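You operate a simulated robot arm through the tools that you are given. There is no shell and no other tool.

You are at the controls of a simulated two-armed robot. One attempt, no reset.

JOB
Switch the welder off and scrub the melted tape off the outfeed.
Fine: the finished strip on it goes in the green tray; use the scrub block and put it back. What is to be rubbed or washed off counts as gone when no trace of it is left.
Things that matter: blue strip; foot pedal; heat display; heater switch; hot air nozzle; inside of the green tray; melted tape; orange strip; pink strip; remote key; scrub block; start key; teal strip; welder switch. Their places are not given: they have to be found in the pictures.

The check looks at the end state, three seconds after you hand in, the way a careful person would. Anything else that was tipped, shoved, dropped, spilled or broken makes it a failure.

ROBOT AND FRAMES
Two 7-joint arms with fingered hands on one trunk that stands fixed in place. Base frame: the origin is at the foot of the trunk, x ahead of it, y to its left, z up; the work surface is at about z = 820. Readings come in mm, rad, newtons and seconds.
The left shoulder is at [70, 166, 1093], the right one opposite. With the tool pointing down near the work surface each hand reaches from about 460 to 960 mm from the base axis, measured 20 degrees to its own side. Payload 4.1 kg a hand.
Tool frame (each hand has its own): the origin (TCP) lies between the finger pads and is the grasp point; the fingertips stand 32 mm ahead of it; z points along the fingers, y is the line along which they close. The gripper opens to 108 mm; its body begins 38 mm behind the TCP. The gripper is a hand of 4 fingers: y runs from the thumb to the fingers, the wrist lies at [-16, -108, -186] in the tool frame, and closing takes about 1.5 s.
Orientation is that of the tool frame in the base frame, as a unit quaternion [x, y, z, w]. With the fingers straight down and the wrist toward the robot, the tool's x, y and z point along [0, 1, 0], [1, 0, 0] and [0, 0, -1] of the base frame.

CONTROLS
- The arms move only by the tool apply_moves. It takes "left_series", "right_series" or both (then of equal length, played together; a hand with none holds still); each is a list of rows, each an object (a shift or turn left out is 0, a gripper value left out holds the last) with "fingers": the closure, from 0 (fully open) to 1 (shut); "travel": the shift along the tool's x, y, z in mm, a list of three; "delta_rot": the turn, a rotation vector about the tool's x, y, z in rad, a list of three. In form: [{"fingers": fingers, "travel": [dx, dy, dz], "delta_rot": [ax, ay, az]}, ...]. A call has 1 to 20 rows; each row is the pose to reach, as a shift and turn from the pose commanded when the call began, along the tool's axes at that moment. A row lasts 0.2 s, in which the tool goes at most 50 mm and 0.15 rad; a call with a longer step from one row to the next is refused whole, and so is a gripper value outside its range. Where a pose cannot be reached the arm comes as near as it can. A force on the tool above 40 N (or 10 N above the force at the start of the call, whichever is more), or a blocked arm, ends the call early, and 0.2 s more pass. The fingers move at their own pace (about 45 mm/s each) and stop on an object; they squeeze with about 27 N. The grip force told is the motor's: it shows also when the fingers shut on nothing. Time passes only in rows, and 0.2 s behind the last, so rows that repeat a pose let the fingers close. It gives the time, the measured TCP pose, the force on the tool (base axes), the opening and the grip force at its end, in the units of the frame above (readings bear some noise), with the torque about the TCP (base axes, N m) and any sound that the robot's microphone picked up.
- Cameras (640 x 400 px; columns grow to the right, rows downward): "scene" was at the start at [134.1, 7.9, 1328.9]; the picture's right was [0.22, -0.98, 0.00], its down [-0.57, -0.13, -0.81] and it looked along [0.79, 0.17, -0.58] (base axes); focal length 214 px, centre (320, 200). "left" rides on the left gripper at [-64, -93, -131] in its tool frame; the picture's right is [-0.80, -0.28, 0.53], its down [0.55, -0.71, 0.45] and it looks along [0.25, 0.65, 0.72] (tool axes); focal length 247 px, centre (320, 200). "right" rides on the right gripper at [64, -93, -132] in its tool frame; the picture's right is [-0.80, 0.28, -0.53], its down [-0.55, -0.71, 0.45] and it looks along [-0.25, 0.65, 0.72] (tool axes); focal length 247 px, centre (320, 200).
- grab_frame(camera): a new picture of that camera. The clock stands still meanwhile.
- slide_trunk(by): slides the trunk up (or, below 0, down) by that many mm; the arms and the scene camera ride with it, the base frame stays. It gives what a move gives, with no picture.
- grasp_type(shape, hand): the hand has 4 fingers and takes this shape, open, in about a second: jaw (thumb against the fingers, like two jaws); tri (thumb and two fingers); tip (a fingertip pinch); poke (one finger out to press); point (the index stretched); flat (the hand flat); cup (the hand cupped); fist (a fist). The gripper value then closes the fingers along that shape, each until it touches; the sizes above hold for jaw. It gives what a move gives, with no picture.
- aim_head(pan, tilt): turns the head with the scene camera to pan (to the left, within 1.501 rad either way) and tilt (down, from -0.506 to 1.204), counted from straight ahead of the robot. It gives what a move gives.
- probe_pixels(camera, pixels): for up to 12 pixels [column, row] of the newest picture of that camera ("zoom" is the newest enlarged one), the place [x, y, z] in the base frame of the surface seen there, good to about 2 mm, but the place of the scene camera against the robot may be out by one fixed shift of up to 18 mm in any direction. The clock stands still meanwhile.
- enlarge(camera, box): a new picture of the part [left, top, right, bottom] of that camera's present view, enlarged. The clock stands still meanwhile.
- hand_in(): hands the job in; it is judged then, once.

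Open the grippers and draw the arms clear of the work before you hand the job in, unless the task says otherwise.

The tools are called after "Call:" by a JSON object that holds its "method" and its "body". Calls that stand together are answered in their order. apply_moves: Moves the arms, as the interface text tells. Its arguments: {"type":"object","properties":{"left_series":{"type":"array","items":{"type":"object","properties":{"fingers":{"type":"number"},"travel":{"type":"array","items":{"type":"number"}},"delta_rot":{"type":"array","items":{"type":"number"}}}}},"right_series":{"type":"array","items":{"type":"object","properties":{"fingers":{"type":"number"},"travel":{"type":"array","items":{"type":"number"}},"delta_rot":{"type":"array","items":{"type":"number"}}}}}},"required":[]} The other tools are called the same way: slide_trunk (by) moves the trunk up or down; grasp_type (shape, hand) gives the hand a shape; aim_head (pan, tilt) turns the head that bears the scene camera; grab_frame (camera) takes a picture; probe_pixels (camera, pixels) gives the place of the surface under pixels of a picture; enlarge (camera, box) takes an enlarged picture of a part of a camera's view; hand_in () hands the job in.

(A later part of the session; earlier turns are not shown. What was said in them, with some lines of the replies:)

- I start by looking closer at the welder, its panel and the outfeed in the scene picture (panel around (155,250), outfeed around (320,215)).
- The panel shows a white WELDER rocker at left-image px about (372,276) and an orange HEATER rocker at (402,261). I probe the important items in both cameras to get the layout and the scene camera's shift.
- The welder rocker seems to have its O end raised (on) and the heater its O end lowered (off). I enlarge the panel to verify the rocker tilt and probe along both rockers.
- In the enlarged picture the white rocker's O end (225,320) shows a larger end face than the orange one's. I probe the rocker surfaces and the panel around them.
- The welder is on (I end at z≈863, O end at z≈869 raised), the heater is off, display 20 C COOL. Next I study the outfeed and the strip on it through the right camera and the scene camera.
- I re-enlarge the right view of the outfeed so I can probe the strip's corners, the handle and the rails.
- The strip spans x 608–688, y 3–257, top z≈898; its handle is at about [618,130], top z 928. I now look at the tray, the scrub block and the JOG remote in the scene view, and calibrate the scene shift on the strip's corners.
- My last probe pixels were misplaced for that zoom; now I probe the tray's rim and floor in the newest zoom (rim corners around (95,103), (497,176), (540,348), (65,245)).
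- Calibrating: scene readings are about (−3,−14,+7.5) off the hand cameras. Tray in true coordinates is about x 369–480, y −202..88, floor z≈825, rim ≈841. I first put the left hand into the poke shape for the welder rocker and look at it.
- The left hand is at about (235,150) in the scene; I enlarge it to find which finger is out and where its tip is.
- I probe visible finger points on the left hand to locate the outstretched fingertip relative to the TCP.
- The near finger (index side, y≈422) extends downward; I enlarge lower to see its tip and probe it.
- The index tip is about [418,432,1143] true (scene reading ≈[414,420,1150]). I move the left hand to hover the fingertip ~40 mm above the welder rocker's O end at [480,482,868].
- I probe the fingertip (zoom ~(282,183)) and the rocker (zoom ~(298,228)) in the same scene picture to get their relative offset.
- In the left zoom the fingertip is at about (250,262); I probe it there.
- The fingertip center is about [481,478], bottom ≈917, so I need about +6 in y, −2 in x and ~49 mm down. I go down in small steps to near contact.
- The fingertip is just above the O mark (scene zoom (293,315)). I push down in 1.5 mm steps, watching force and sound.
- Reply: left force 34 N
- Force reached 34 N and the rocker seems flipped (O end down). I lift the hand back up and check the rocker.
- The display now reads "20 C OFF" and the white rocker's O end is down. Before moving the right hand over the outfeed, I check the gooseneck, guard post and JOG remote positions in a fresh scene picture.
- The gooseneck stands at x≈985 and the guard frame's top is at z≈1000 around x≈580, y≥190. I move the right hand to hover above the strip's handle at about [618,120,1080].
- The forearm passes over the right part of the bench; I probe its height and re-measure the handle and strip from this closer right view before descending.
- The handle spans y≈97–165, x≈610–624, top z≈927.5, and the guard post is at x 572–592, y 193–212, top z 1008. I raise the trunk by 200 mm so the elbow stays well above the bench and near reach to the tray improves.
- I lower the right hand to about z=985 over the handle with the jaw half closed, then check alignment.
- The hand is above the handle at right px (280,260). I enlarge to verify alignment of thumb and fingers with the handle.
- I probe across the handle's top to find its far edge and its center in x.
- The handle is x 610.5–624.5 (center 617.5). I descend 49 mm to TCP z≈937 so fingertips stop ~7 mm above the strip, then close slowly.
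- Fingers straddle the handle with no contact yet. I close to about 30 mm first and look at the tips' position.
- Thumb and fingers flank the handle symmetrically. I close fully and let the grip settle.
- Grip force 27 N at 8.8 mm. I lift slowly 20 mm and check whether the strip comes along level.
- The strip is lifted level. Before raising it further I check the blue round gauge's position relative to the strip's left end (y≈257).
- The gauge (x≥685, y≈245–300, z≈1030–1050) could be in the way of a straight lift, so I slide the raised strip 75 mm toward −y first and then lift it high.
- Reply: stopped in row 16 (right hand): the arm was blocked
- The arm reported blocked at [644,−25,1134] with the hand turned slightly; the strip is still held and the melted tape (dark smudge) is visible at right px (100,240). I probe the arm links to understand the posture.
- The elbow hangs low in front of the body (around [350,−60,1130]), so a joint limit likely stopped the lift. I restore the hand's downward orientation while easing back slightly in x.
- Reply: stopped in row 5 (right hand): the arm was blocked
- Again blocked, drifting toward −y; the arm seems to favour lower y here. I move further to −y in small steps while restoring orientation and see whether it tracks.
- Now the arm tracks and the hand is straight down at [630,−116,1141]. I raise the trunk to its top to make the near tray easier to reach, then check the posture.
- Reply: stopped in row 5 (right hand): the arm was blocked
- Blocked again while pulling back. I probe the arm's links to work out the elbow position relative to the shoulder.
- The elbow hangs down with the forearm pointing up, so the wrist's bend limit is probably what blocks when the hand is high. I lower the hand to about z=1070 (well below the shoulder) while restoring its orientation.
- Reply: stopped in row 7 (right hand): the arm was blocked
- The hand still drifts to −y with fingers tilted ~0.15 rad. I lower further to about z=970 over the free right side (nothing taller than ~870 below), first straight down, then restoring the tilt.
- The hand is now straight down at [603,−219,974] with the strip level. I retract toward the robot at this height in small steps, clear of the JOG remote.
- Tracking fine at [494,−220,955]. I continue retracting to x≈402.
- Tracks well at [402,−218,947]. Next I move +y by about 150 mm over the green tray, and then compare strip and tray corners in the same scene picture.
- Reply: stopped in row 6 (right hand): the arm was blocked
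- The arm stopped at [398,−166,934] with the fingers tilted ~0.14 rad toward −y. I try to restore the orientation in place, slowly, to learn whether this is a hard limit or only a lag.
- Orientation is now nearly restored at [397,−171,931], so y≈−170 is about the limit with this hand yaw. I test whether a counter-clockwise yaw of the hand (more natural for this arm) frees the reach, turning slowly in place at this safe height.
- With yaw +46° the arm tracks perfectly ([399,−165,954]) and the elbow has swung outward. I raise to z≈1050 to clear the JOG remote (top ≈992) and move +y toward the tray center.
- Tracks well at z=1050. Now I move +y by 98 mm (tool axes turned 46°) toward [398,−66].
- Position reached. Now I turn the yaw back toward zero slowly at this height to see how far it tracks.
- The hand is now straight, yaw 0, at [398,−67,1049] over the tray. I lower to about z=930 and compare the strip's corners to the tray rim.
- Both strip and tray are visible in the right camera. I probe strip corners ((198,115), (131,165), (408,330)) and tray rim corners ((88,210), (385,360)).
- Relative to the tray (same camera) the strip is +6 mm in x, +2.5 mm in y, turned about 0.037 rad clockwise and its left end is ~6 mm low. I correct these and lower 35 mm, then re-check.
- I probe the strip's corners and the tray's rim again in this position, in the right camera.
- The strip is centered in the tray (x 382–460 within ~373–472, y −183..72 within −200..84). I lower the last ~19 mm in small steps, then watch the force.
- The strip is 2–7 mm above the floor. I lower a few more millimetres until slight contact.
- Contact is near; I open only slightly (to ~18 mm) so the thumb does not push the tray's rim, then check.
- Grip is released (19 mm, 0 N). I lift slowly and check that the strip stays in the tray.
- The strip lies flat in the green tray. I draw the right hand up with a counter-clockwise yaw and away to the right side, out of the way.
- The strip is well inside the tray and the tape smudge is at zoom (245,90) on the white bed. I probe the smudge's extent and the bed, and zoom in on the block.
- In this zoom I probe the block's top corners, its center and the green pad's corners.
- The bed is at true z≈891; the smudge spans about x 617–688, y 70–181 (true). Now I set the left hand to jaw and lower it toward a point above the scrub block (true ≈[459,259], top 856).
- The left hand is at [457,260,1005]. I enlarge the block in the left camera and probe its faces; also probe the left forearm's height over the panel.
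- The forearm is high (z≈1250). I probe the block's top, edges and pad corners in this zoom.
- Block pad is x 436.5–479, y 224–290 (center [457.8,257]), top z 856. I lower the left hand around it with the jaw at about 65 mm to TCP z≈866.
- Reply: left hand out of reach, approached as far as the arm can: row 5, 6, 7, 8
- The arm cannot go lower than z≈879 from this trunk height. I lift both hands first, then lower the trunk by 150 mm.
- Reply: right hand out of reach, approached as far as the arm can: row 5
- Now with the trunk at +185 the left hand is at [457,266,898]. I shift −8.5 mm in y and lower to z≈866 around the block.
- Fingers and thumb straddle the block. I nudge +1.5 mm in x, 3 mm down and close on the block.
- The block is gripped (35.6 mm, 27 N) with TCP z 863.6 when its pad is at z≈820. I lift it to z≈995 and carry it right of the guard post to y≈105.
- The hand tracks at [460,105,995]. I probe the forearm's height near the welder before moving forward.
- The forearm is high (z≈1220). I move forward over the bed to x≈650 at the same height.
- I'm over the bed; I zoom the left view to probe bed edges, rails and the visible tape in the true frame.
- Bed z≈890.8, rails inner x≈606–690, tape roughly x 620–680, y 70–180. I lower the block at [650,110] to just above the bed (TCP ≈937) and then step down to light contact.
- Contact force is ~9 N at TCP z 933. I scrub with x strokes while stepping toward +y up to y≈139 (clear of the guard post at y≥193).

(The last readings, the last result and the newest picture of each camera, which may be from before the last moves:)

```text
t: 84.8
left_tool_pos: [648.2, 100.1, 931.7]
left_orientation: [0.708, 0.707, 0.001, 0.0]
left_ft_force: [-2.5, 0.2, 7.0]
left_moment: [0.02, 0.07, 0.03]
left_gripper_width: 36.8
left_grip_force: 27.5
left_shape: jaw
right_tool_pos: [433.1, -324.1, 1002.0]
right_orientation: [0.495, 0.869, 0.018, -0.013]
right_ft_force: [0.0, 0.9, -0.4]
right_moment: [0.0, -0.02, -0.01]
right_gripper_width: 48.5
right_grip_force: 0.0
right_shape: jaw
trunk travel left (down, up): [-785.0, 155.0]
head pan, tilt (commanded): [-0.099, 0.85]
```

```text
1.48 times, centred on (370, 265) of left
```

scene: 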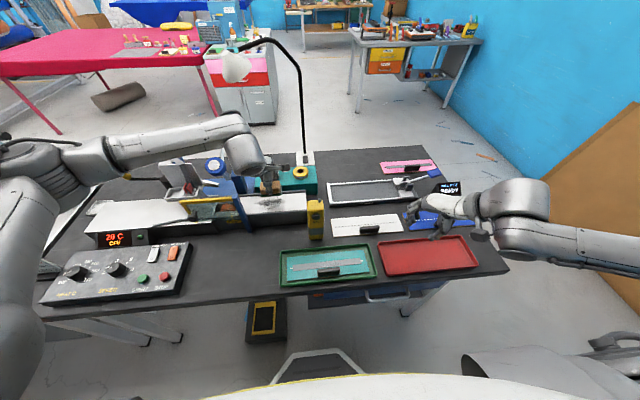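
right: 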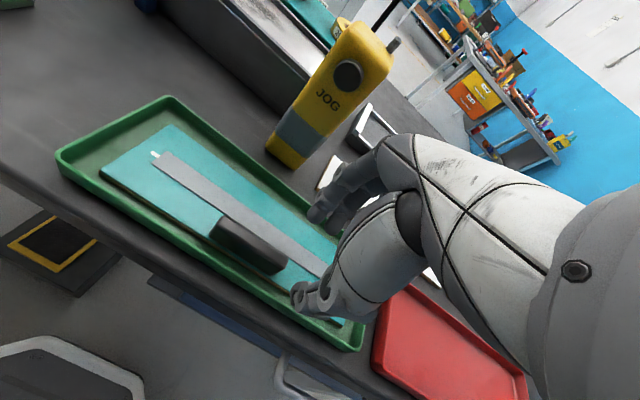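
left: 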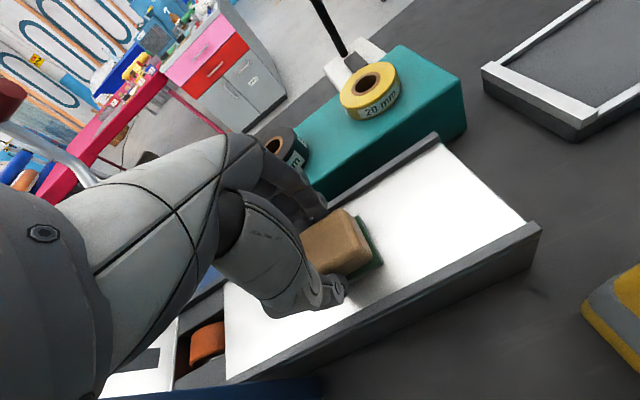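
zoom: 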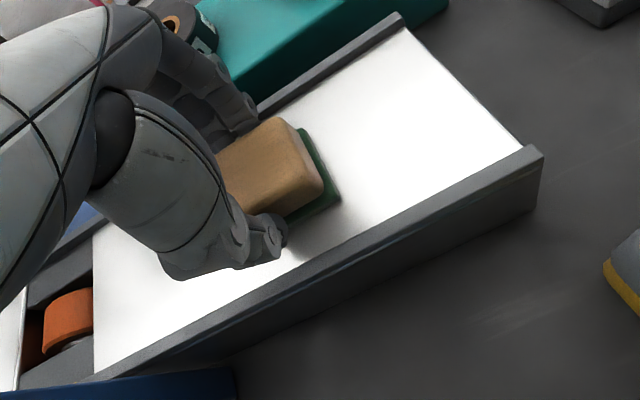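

The visible smudge is mostly gone. I make a second pass covering y≈72–135 with strokes in both directions.

Call:
{"method": "apply_moves", "body": {"left_series": [{"travel": [-6, 12, 0]}, {"travel": [-14, 12, 0]}, {"travel": [-22, 12, 0]}, {"travel": [-26, 0, 0]}, {"travel": [-26, -13, 0]}, {"travel": [-15, -13, 0]}, {"travel": [-2, -13, 0]}, {"travel": [11, -13, 0]}, {"travel": [24, -13, 0]}, {"travel": [36, -13, 0]}, {"travel": [38, -4, 0]}, {"travel": [28, -4, 0]}, {"travel": [14, -4, 0]}, {"travel": [0, -4, 0]}, {"travel": [-14, -4, 0]}, {"travel": [-14, 7, 0]}, {"travel": [0, 7, 0]}, {"travel": [14, 7, 0]}, {"travel": [28, 7, 0]}, {"travel": [38, 7, 0]}]}}

Call:
{"method": "apply_moves", "body": {"left_series": [{"travel": [0, 6, 0]}, {"travel": [-14, 6, 0]}, {"travel": [-28, 6, 0]}, {"travel": [-42, 6, 0]}, {"travel": [-54, 6, 0]}, {"travel": [-54, 0, 0]}, {"travel": [-40, 0, 0]}, {"travel": [-26, 0, 0]}, {"travel": [-12, 0, 0]}, {"travel": [0, 0, 0]}, {"travel": [0, -18, 0]}, {"travel": [-14, -18, 0]}, {"travel": [-28, -18, 0]}, {"travel": [-28, -6, -5]}, {"travel": [-28, -6, -25]}, {"travel": [-28, -6, -60]}, {"travel": [-28, -6, -70]}, {"travel": [-28, -6, -70]}]}}

Call:
{"method": "enlarge", "body": {"camera": "scene", "box": [200, 130, 330, 230]}}

Call:
{"method": "grab_frame", "body": {"camera": "left"}}

```text
t: 89.0
left_tool_pos: [657.6, 138.0, 932.9]
left_orientation: [0.707, 0.708, 0.001, 0.0]
left_ft_force: [0.5, -2.6, 7.1]
left_moment: [-0.09, -0.03, -0.03]
left_gripper_width: 36.8
left_grip_force: 26.7
left_shape: jaw
right_tool_pos: [432.2, -323.8, 1001.7]
right_orientation: [0.494, 0.869, 0.018, -0.013]
right_ft_force: [0.4, -0.5, -0.1]
right_moment: [0.0, 0.01, -0.02]
right_gripper_width: 48.2
right_grip_force: 0.0
right_shape: jaw
trunk travel left (down, up): [-785.0, 155.0]
head pan, tilt (commanded): [-0.099, 0.85]
```

```text
t: 92.8
left_tool_pos: [650.2, 108.9, 1002.5]
left_orientation: [0.707, 0.707, 0.0, 0.0]
left_ft_force: [0.9, 1.2, -0.7]
left_moment: [-0.01, 0.02, 0.01]
left_gripper_width: 36.6
left_grip_force: 27.4
left_shape: jaw
right_tool_pos: [432.8, -323.8, 1000.4]
right_orientation: [0.495, 0.869, 0.017, -0.013]
right_ft_force: [0.4, -0.4, 0.7]
right_moment: [0.01, -0.02, 0.0]
right_gripper_width: 48.5
right_grip_force: 0.0
right_shape: jaw
trunk travel left (down, up): [-785.0, 155.0]
head pan, tilt (commanded): [-0.099, 0.85]
```

```text
4.00 times, centred on (265, 180) of scene
```

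zoom: 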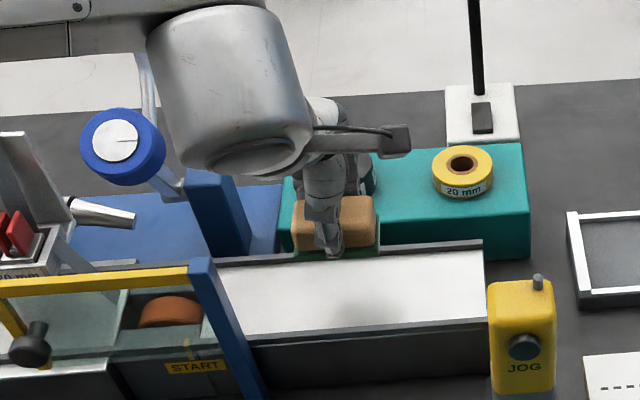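

```text
taken
```

left: 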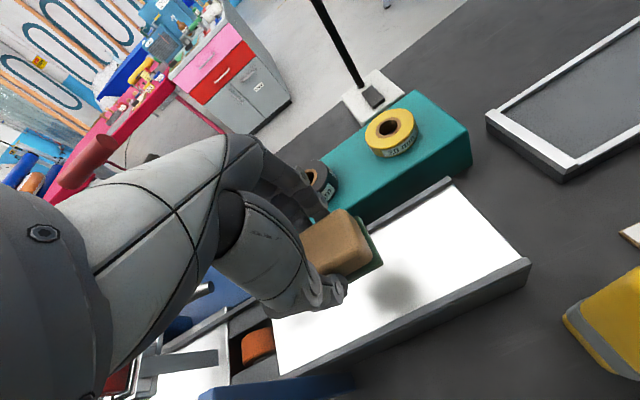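

The bed looks clean; the soft grey spot is the hand's shadow. I carry the block back toward x≈460 to uncover the bed and inspect it.

Call:
{"method": "apply_moves", "body": {"left_series": [{"travel": [-2, -15, 0]}, {"travel": [-4, -40, 0]}, {"travel": [-4, -65, 0]}, {"travel": [-4, -90, 0]}, {"travel": [-4, -115, 0]}, {"travel": [-4, -140, 0]}, {"travel": [-4, -165, 0]}, {"travel": [-4, -185, 0]}, {"travel": [-4, -191, 0]}, {"travel": [-4, -191, 0]}]}}

Call:
{"method": "enlarge", "body": {"camera": "scene", "box": [220, 180, 320, 240]}}

Call:
{"method": "enlarge", "body": {"camera": "left", "box": [260, 80, 440, 220]}}

```text
t: 95.0
left_tool_pos: [458.6, 107.0, 1002.1]
left_orientation: [0.707, 0.707, 0.0, 0.0]
left_ft_force: [0.9, 0.1, -1.1]
left_moment: [-0.02, 0.0, 0.03]
left_gripper_width: 36.2
left_grip_force: 26.7
left_shape: jaw
right_tool_pos: [433.8, -323.4, 1001.7]
right_orientation: [0.495, 0.869, 0.018, -0.013]
right_ft_force: [-0.1, -0.4, -0.4]
right_moment: [-0.01, -0.02, -0.04]
right_gripper_width: 48.5
right_grip_force: 0.1
right_shape: jaw
trunk travel left (down, up): [-785.0, 155.0]
head pan, tilt (commanded): [-0.099, 0.85]
```

```text
6.40 times, centred on (270, 210) of scene
```

zoom: 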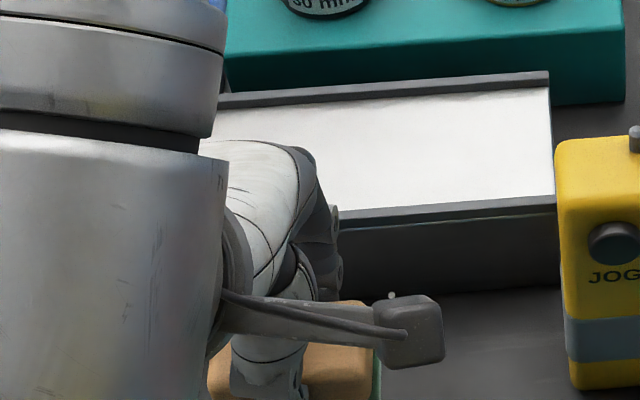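

```text
2.86 times, centred on (350, 150) of left
```

zoom: 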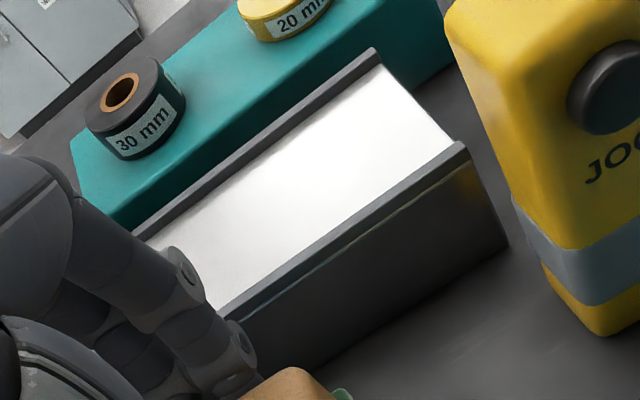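

What I can see is clean, but part is hidden by the arm. I move the block to above its home place (y≈257) and inspect the entire bed before putting it down.

Call:
{"method": "apply_moves", "body": {"left_series": [{"travel": [15, 0, 0]}, {"travel": [40, 0, 0]}, {"travel": [65, 0, 0]}, {"travel": [90, 0, 0]}, {"travel": [115, 0, 0]}, {"travel": [138, 0, 0]}, {"travel": [150, 0, 0]}, {"travel": [150, 0, 0]}]}}

Call:
{"method": "grab_frame", "body": {"camera": "scene"}}

Call:
{"method": "enlarge", "body": {"camera": "scene", "box": [230, 185, 320, 240]}}

Call:
{"method": "enlarge", "body": {"camera": "left", "box": [300, 20, 560, 200]}}

```text
t: 96.8
left_tool_pos: [459.9, 255.0, 1000.8]
left_orientation: [0.708, 0.707, 0.0, 0.0]
left_ft_force: [-0.5, 0.5, -0.6]
left_moment: [-0.02, -0.02, -0.02]
left_gripper_width: 36.6
left_grip_force: 26.7
left_shape: jaw
right_tool_pos: [433.9, -324.0, 1001.7]
right_orientation: [0.494, 0.869, 0.017, -0.013]
right_ft_force: [-0.6, -1.2, -0.1]
right_moment: [0.0, -0.03, 0.0]
right_gripper_width: 48.3
right_grip_force: 0.1
right_shape: jaw
trunk travel left (down, up): [-785.0, 155.0]
head pan, tilt (commanded): [-0.099, 0.85]
```

```text
taken
```

scene: 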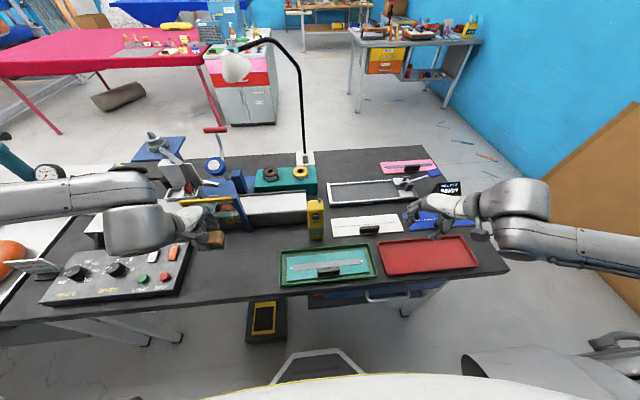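

```text
7.11 times, centred on (275, 212) of scene
```

zoom: 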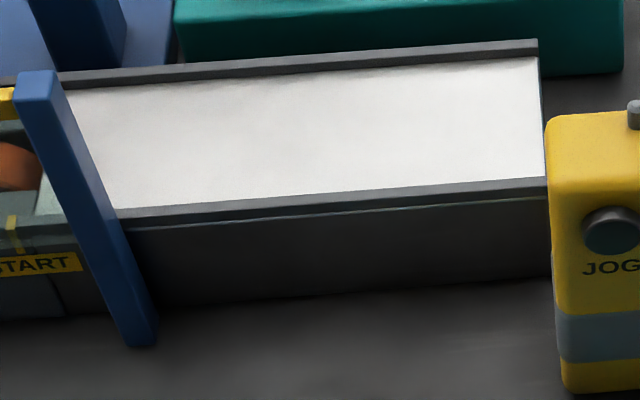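

```text
2.22 times, centred on (430, 110) of left
```

zoom: 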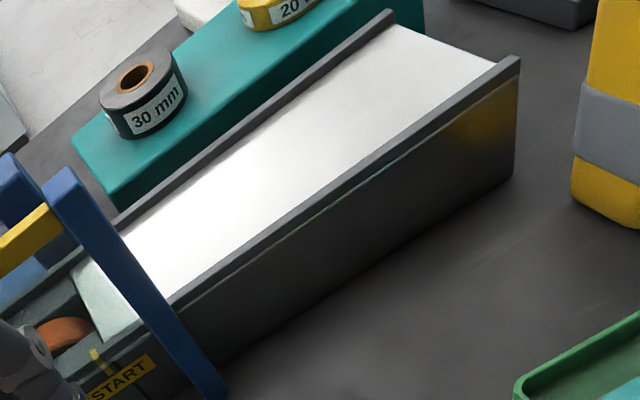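

The bed looks uniformly white. I enlarge even further to rule out faint residue.

Call:
{"method": "enlarge", "body": {"camera": "scene", "box": [240, 193, 285, 222]}}

Call:
{"method": "enlarge", "body": {"camera": "scene", "box": [270, 190, 312, 220]}}

Call:
{"method": "enlarge", "body": {"camera": "left", "box": [345, 60, 445, 130]}}

```text
13.79 times, centred on (262, 208) of scene
```

zoom: 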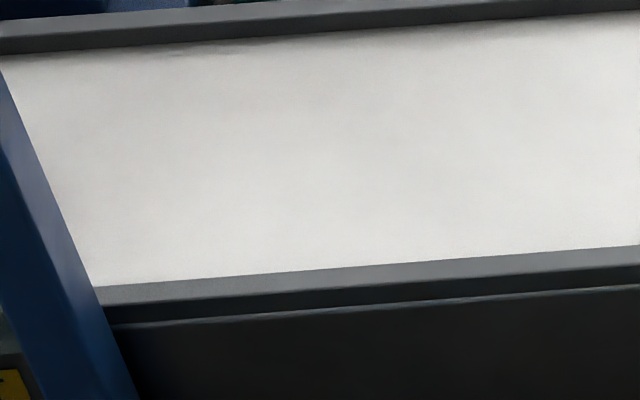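

```text
13.33 times, centred on (291, 205) of scene
```

zoom: 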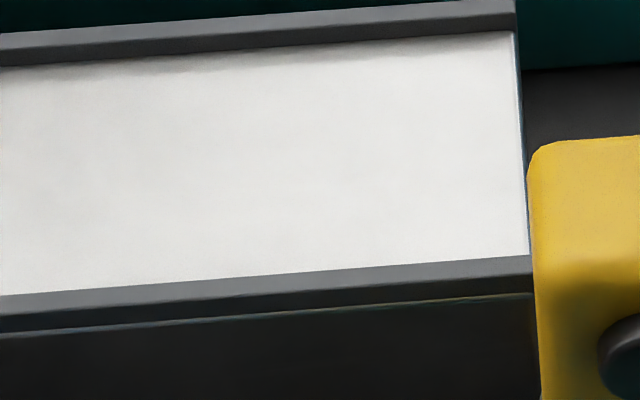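

```text
5.71 times, centred on (395, 95) of left
```

zoom: 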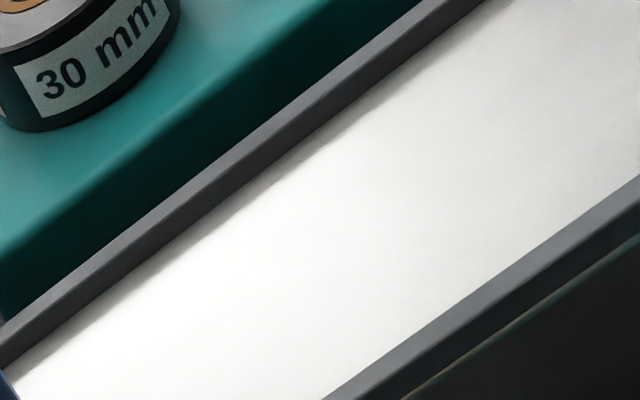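

The bed shows no trace. Now I check how the block sits in the grip before putting it back on its spot (pad center [457.8,257]).

Call:
{"method": "enlarge", "body": {"camera": "left", "box": [260, 170, 420, 330]}}

Call:
{"method": "probe_pixels", "body": {"camera": "zoom", "pixels": [[340, 160], [410, 150], [390, 130], [430, 200], [455, 240], [400, 250], [300, 230], [360, 270], [450, 180], [380, 290]]}}

```text
2.50 times, centred on (340, 250) of left
```

zoom: 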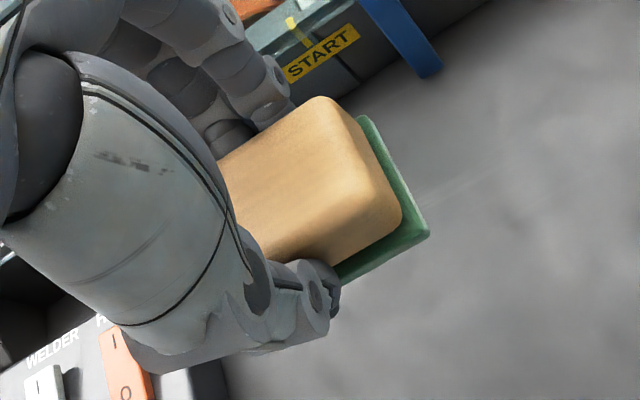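

```text
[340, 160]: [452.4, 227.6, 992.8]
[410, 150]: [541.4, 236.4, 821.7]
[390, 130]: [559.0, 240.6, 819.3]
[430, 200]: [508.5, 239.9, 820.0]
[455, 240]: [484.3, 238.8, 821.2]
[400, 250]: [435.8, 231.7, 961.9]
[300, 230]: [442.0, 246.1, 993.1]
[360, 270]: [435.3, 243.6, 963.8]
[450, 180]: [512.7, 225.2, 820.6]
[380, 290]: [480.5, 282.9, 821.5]
```

I probe the pad's right-side corners (zoom (425,232) and (366,121)) and wood corners to get the block's offset in the grip.

Call:
{"method": "probe_pixels", "body": {"camera": "zoom", "pixels": [[425, 233], [367, 122], [400, 180], [345, 280], [315, 104], [385, 205], [270, 255], [290, 160], [240, 150], [350, 110]]}}

```text
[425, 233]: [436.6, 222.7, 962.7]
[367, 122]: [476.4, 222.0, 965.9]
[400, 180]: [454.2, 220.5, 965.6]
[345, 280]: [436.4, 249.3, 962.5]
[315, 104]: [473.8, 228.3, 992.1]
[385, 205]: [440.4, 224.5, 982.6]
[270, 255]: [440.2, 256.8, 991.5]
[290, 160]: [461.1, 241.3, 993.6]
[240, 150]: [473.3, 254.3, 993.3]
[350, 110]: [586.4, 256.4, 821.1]
```

The block sits squarely; it needs +2.4 mm in y and 137 mm down. I lower it to just above the table, then in small steps to contact.

Call:
{"method": "apply_moves", "body": {"left_series": [{"travel": [1, 0, 20]}, {"travel": [2.4, 0, 45]}, {"travel": [2.4, 0, 70]}, {"travel": [2.4, 0, 95]}, {"travel": [2.4, 0, 115]}, {"travel": [2.4, 0, 128]}, {"travel": [2.4, 0, 133]}, {"travel": [2.4, 0, 135]}, {"travel": [2.4, 0, 136]}, {"travel": [2.4, 0, 137]}, {"travel": [2.4, 0, 137]}]}}

Call:
{"method": "enlarge", "body": {"camera": "left", "box": [260, 170, 420, 330]}}

Call:
{"method": "probe_pixels", "body": {"camera": "zoom", "pixels": [[425, 233], [367, 122], [400, 180], [345, 280], [315, 104], [290, 160]]}}

```text
t: 99.2
left_tool_pos: [459.3, 257.8, 863.7]
left_orientation: [0.707, 0.707, 0.0, 0.0]
left_ft_force: [0.7, 0.5, 0.5]
left_moment: [0.0, 0.0, -0.01]
left_gripper_width: 36.7
left_grip_force: 26.7
left_shape: jaw
right_tool_pos: [432.1, -323.4, 1002.1]
right_orientation: [0.494, 0.869, 0.017, -0.014]
right_ft_force: [0.0, -0.3, -0.6]
right_moment: [0.0, 0.01, 0.0]
right_gripper_width: 48.5
right_grip_force: 0.1
right_shape: jaw
trunk travel left (down, up): [-785.0, 155.0]
head pan, tilt (commanded): [-0.099, 0.85]
```

```text
2.50 times, centred on (340, 250) of left
```

zoom: 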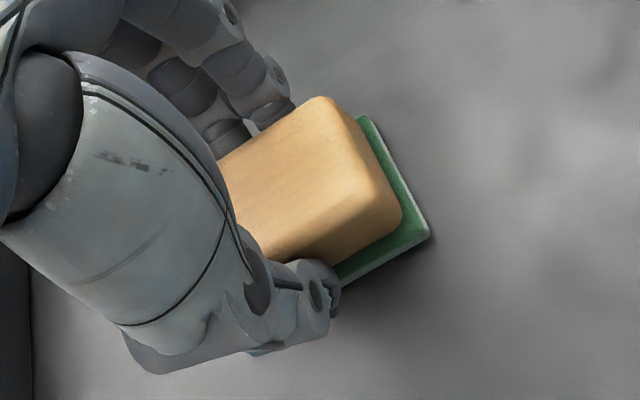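

```text
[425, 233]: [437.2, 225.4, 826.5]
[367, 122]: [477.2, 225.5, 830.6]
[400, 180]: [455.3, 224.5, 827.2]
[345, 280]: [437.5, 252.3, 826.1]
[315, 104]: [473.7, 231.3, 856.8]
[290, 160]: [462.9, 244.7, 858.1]
```

The block is ~1.5 mm above the table at its old spot. I lower 2 mm more and open the hand gently.

Call:
{"method": "apply_moves", "body": {"left_series": [{"travel": [0, 0, 1]}, {"travel": [0, 0, 1.7]}, {"travel": [0, 0, 1.7]}]}}

Call:
{"method": "apply_moves", "body": {"left_series": [{"fingers": 0.62}, {"fingers": 0.58}, {"fingers": 0.52}, {"fingers": 0.45}, {"fingers": 0.38}, {"fingers": 0.35}, {"fingers": 0.35}, {"fingers": 0.35}]}}

Call:
{"method": "enlarge", "body": {"camera": "left", "box": [260, 170, 420, 330]}}

```text
t: 100.0
left_tool_pos: [459.8, 257.7, 863.0]
left_orientation: [0.707, 0.707, 0.0, 0.0]
left_ft_force: [-0.3, 0.1, -1.2]
left_moment: [-0.02, 0.0, -0.02]
left_gripper_width: 36.6
left_grip_force: 27.5
left_shape: jaw
right_tool_pos: [432.3, -322.8, 1000.8]
right_orientation: [0.495, 0.869, 0.017, -0.013]
right_ft_force: [-0.9, -0.3, -0.3]
right_moment: [-0.05, 0.0, 0.02]
right_gripper_width: 48.4
right_grip_force: 0.1
right_shape: jaw
trunk travel left (down, up): [-785.0, 155.0]
head pan, tilt (commanded): [-0.099, 0.85]
```

```text
t: 101.8
left_tool_pos: [459.7, 258.9, 863.0]
left_orientation: [0.707, 0.707, 0.0, 0.001]
left_ft_force: [-0.4, -0.8, 0.1]
left_moment: [-0.02, 0.01, 0.0]
left_gripper_width: 69.6
left_grip_force: 0.0
left_shape: jaw
right_tool_pos: [432.6, -322.7, 1001.3]
right_orientation: [0.494, 0.869, 0.018, -0.013]
right_ft_force: [0.2, 0.8, -1.0]
right_moment: [0.0, 0.01, 0.0]
right_gripper_width: 48.5
right_grip_force: 0.0
right_shape: jaw
trunk travel left (down, up): [-785.0, 155.0]
head pan, tilt (commanded): [-0.099, 0.85]
```

```text
2.50 times, centred on (340, 250) of left
```

zoom: 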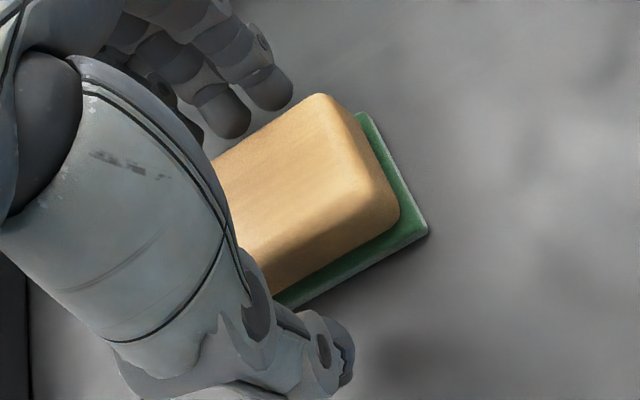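

The block rests flat on its spot and the fingers are open. I lift the left hand straight up, then move it aside to the left, well above everything.

Call:
{"method": "apply_moves", "body": {"left_series": [{"travel": [0, 0, -10], "fingers": 0.3}, {"travel": [0, 0, -30], "fingers": 0.2}, {"travel": [0, 0, -60], "fingers": 0.1}, {"travel": [0, 0, -95], "fingers": 0}, {"travel": [0, 0, -130], "fingers": 0}, {"travel": [0, 0, -165], "fingers": 0}, {"travel": [10, 0, -195], "fingers": 0}, {"travel": [40, -5, -220], "fingers": 0}, {"travel": [75, -10, -240], "fingers": 0}, {"travel": [110, -15, -255], "fingers": 0}, {"travel": [145, -20, -265], "fingers": 0}, {"travel": [180, -30, -270], "fingers": 0}, {"travel": [180, -30, -270], "fingers": 0}], "right_series": [{"fingers": 0.4}, {"fingers": 0.3}, {"fingers": 0.2}, {"fingers": 0.1}, {"fingers": 0}, {"fingers": 0}, {"fingers": 0, "travel": [0, 0, -10]}, {"fingers": 0, "travel": [0, 0, -25]}, {"fingers": 0, "travel": [0, 0, -40]}, {"fingers": 0, "travel": [0, 0, -50]}, {"fingers": 0, "travel": [0, 0, -60]}, {"fingers": 0, "travel": [0, 0, -60]}, {"fingers": 0, "travel": [0, 0, -60]}]}}

Call:
{"method": "grab_frame", "body": {"camera": "scene"}}

Call:
{"method": "enlarge", "body": {"camera": "scene", "box": [200, 180, 400, 310]}}

```text
t: 104.6
left_tool_pos: [431.9, 439.2, 1131.7]
left_orientation: [0.708, 0.707, -0.001, -0.001]
left_ft_force: [0.3, 0.4, -0.6]
left_moment: [0.02, 0.05, -0.01]
left_gripper_width: 108.1
left_grip_force: 0.2
left_shape: jaw
right_tool_pos: [441.9, -362.2, 1053.0]
right_orientation: [0.534, 0.845, 0.022, 0.017]
right_ft_force: [0.9, -0.6, -0.5]
right_moment: [0.04, 0.04, -0.01]
right_gripper_width: 107.7
right_grip_force: 0.0
right_shape: jaw
right hand out of reach, approached as far as the arm can: row 7, 8, 9, 10, 11
trunk travel left (down, up): [-785.0, 155.0]
head pan, tilt (commanded): [-0.099, 0.85]
```

```text
taken
```

scene: 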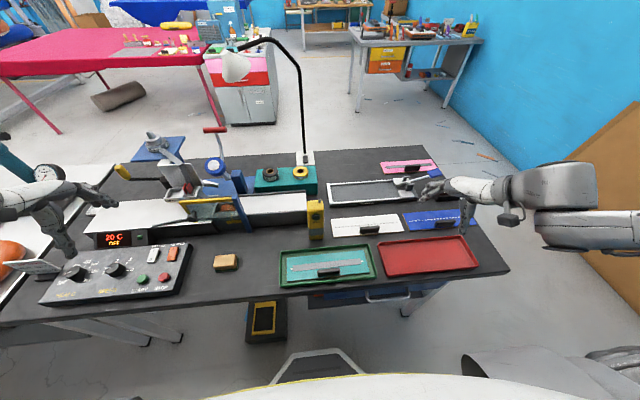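

```text
3.08 times, centred on (300, 245) of scene
```

zoom: 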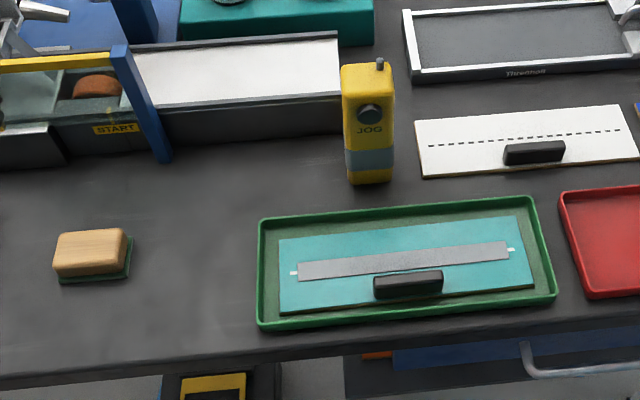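

Everything looks in order. I make a last check of the panel/display, the cleaned bed and the right side of the bench.

Call:
{"method": "enlarge", "body": {"camera": "scene", "box": [30, 170, 210, 310]}}

Call:
{"method": "enlarge", "body": {"camera": "scene", "box": [310, 140, 510, 290]}}

Call:
{"method": "enlarge", "body": {"camera": "scene", "box": [240, 185, 315, 230]}}

```text
2.86 times, centred on (120, 240) of scene
```

zoom: 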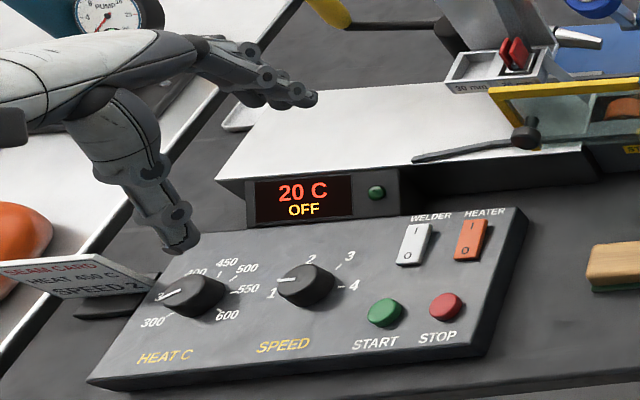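

```text
2.67 times, centred on (410, 215) of scene
```

zoom: 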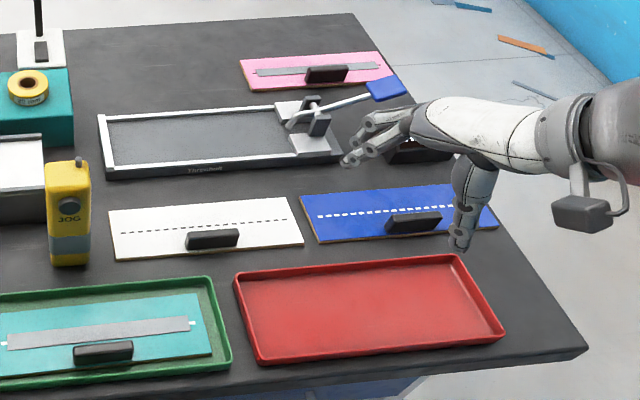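

```text
8.53 times, centred on (278, 208) of scene
```

zoom: 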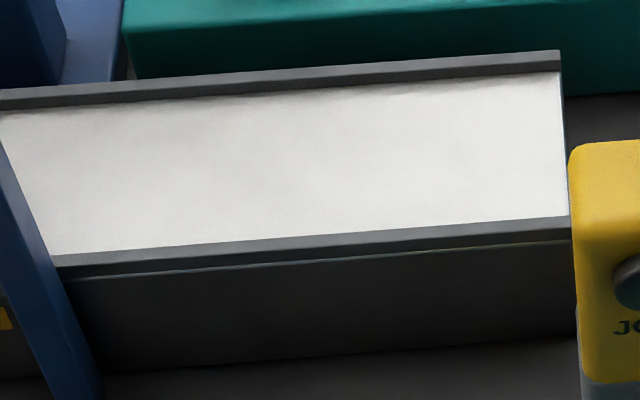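

I switched the welder off and scrubbed the outfeed clean. The final pictures show:
- **Welder:** the display reads "20 C OFF" and the heater is off too.
- **Outfeed:** the bed shows no trace of melted tape.
- **Strip and block:** the teal strip lies inside the green tray, and the scrub block is back in its place.
- **Arms:** both hands are open and clear of the work.

I hand the job in.

Call:
{"method": "hand_in", "body": {}}

```text
The job is handed in.
```

The job is handed in. The welder is switched off and its display reads "20 C OFF".

- **Outfeed:** I scrubbed off the melted tape, and close-up pictures from two cameras show no trace left on the bed.
- **Teal strip:** it lies flat inside the green tray.
- **Scrub block:** it is back on its spot, within about 1–2 mm of where it was.
- **Rest of the bench:** nothing else looked tipped or moved in the last pictures. I never picked out the orange strip, so I did not check it.

The right arm stopped at its limits several times while carrying the strip. The readings showed no contact, and the strip stayed in the grip. Both hands are open and clear of the work.
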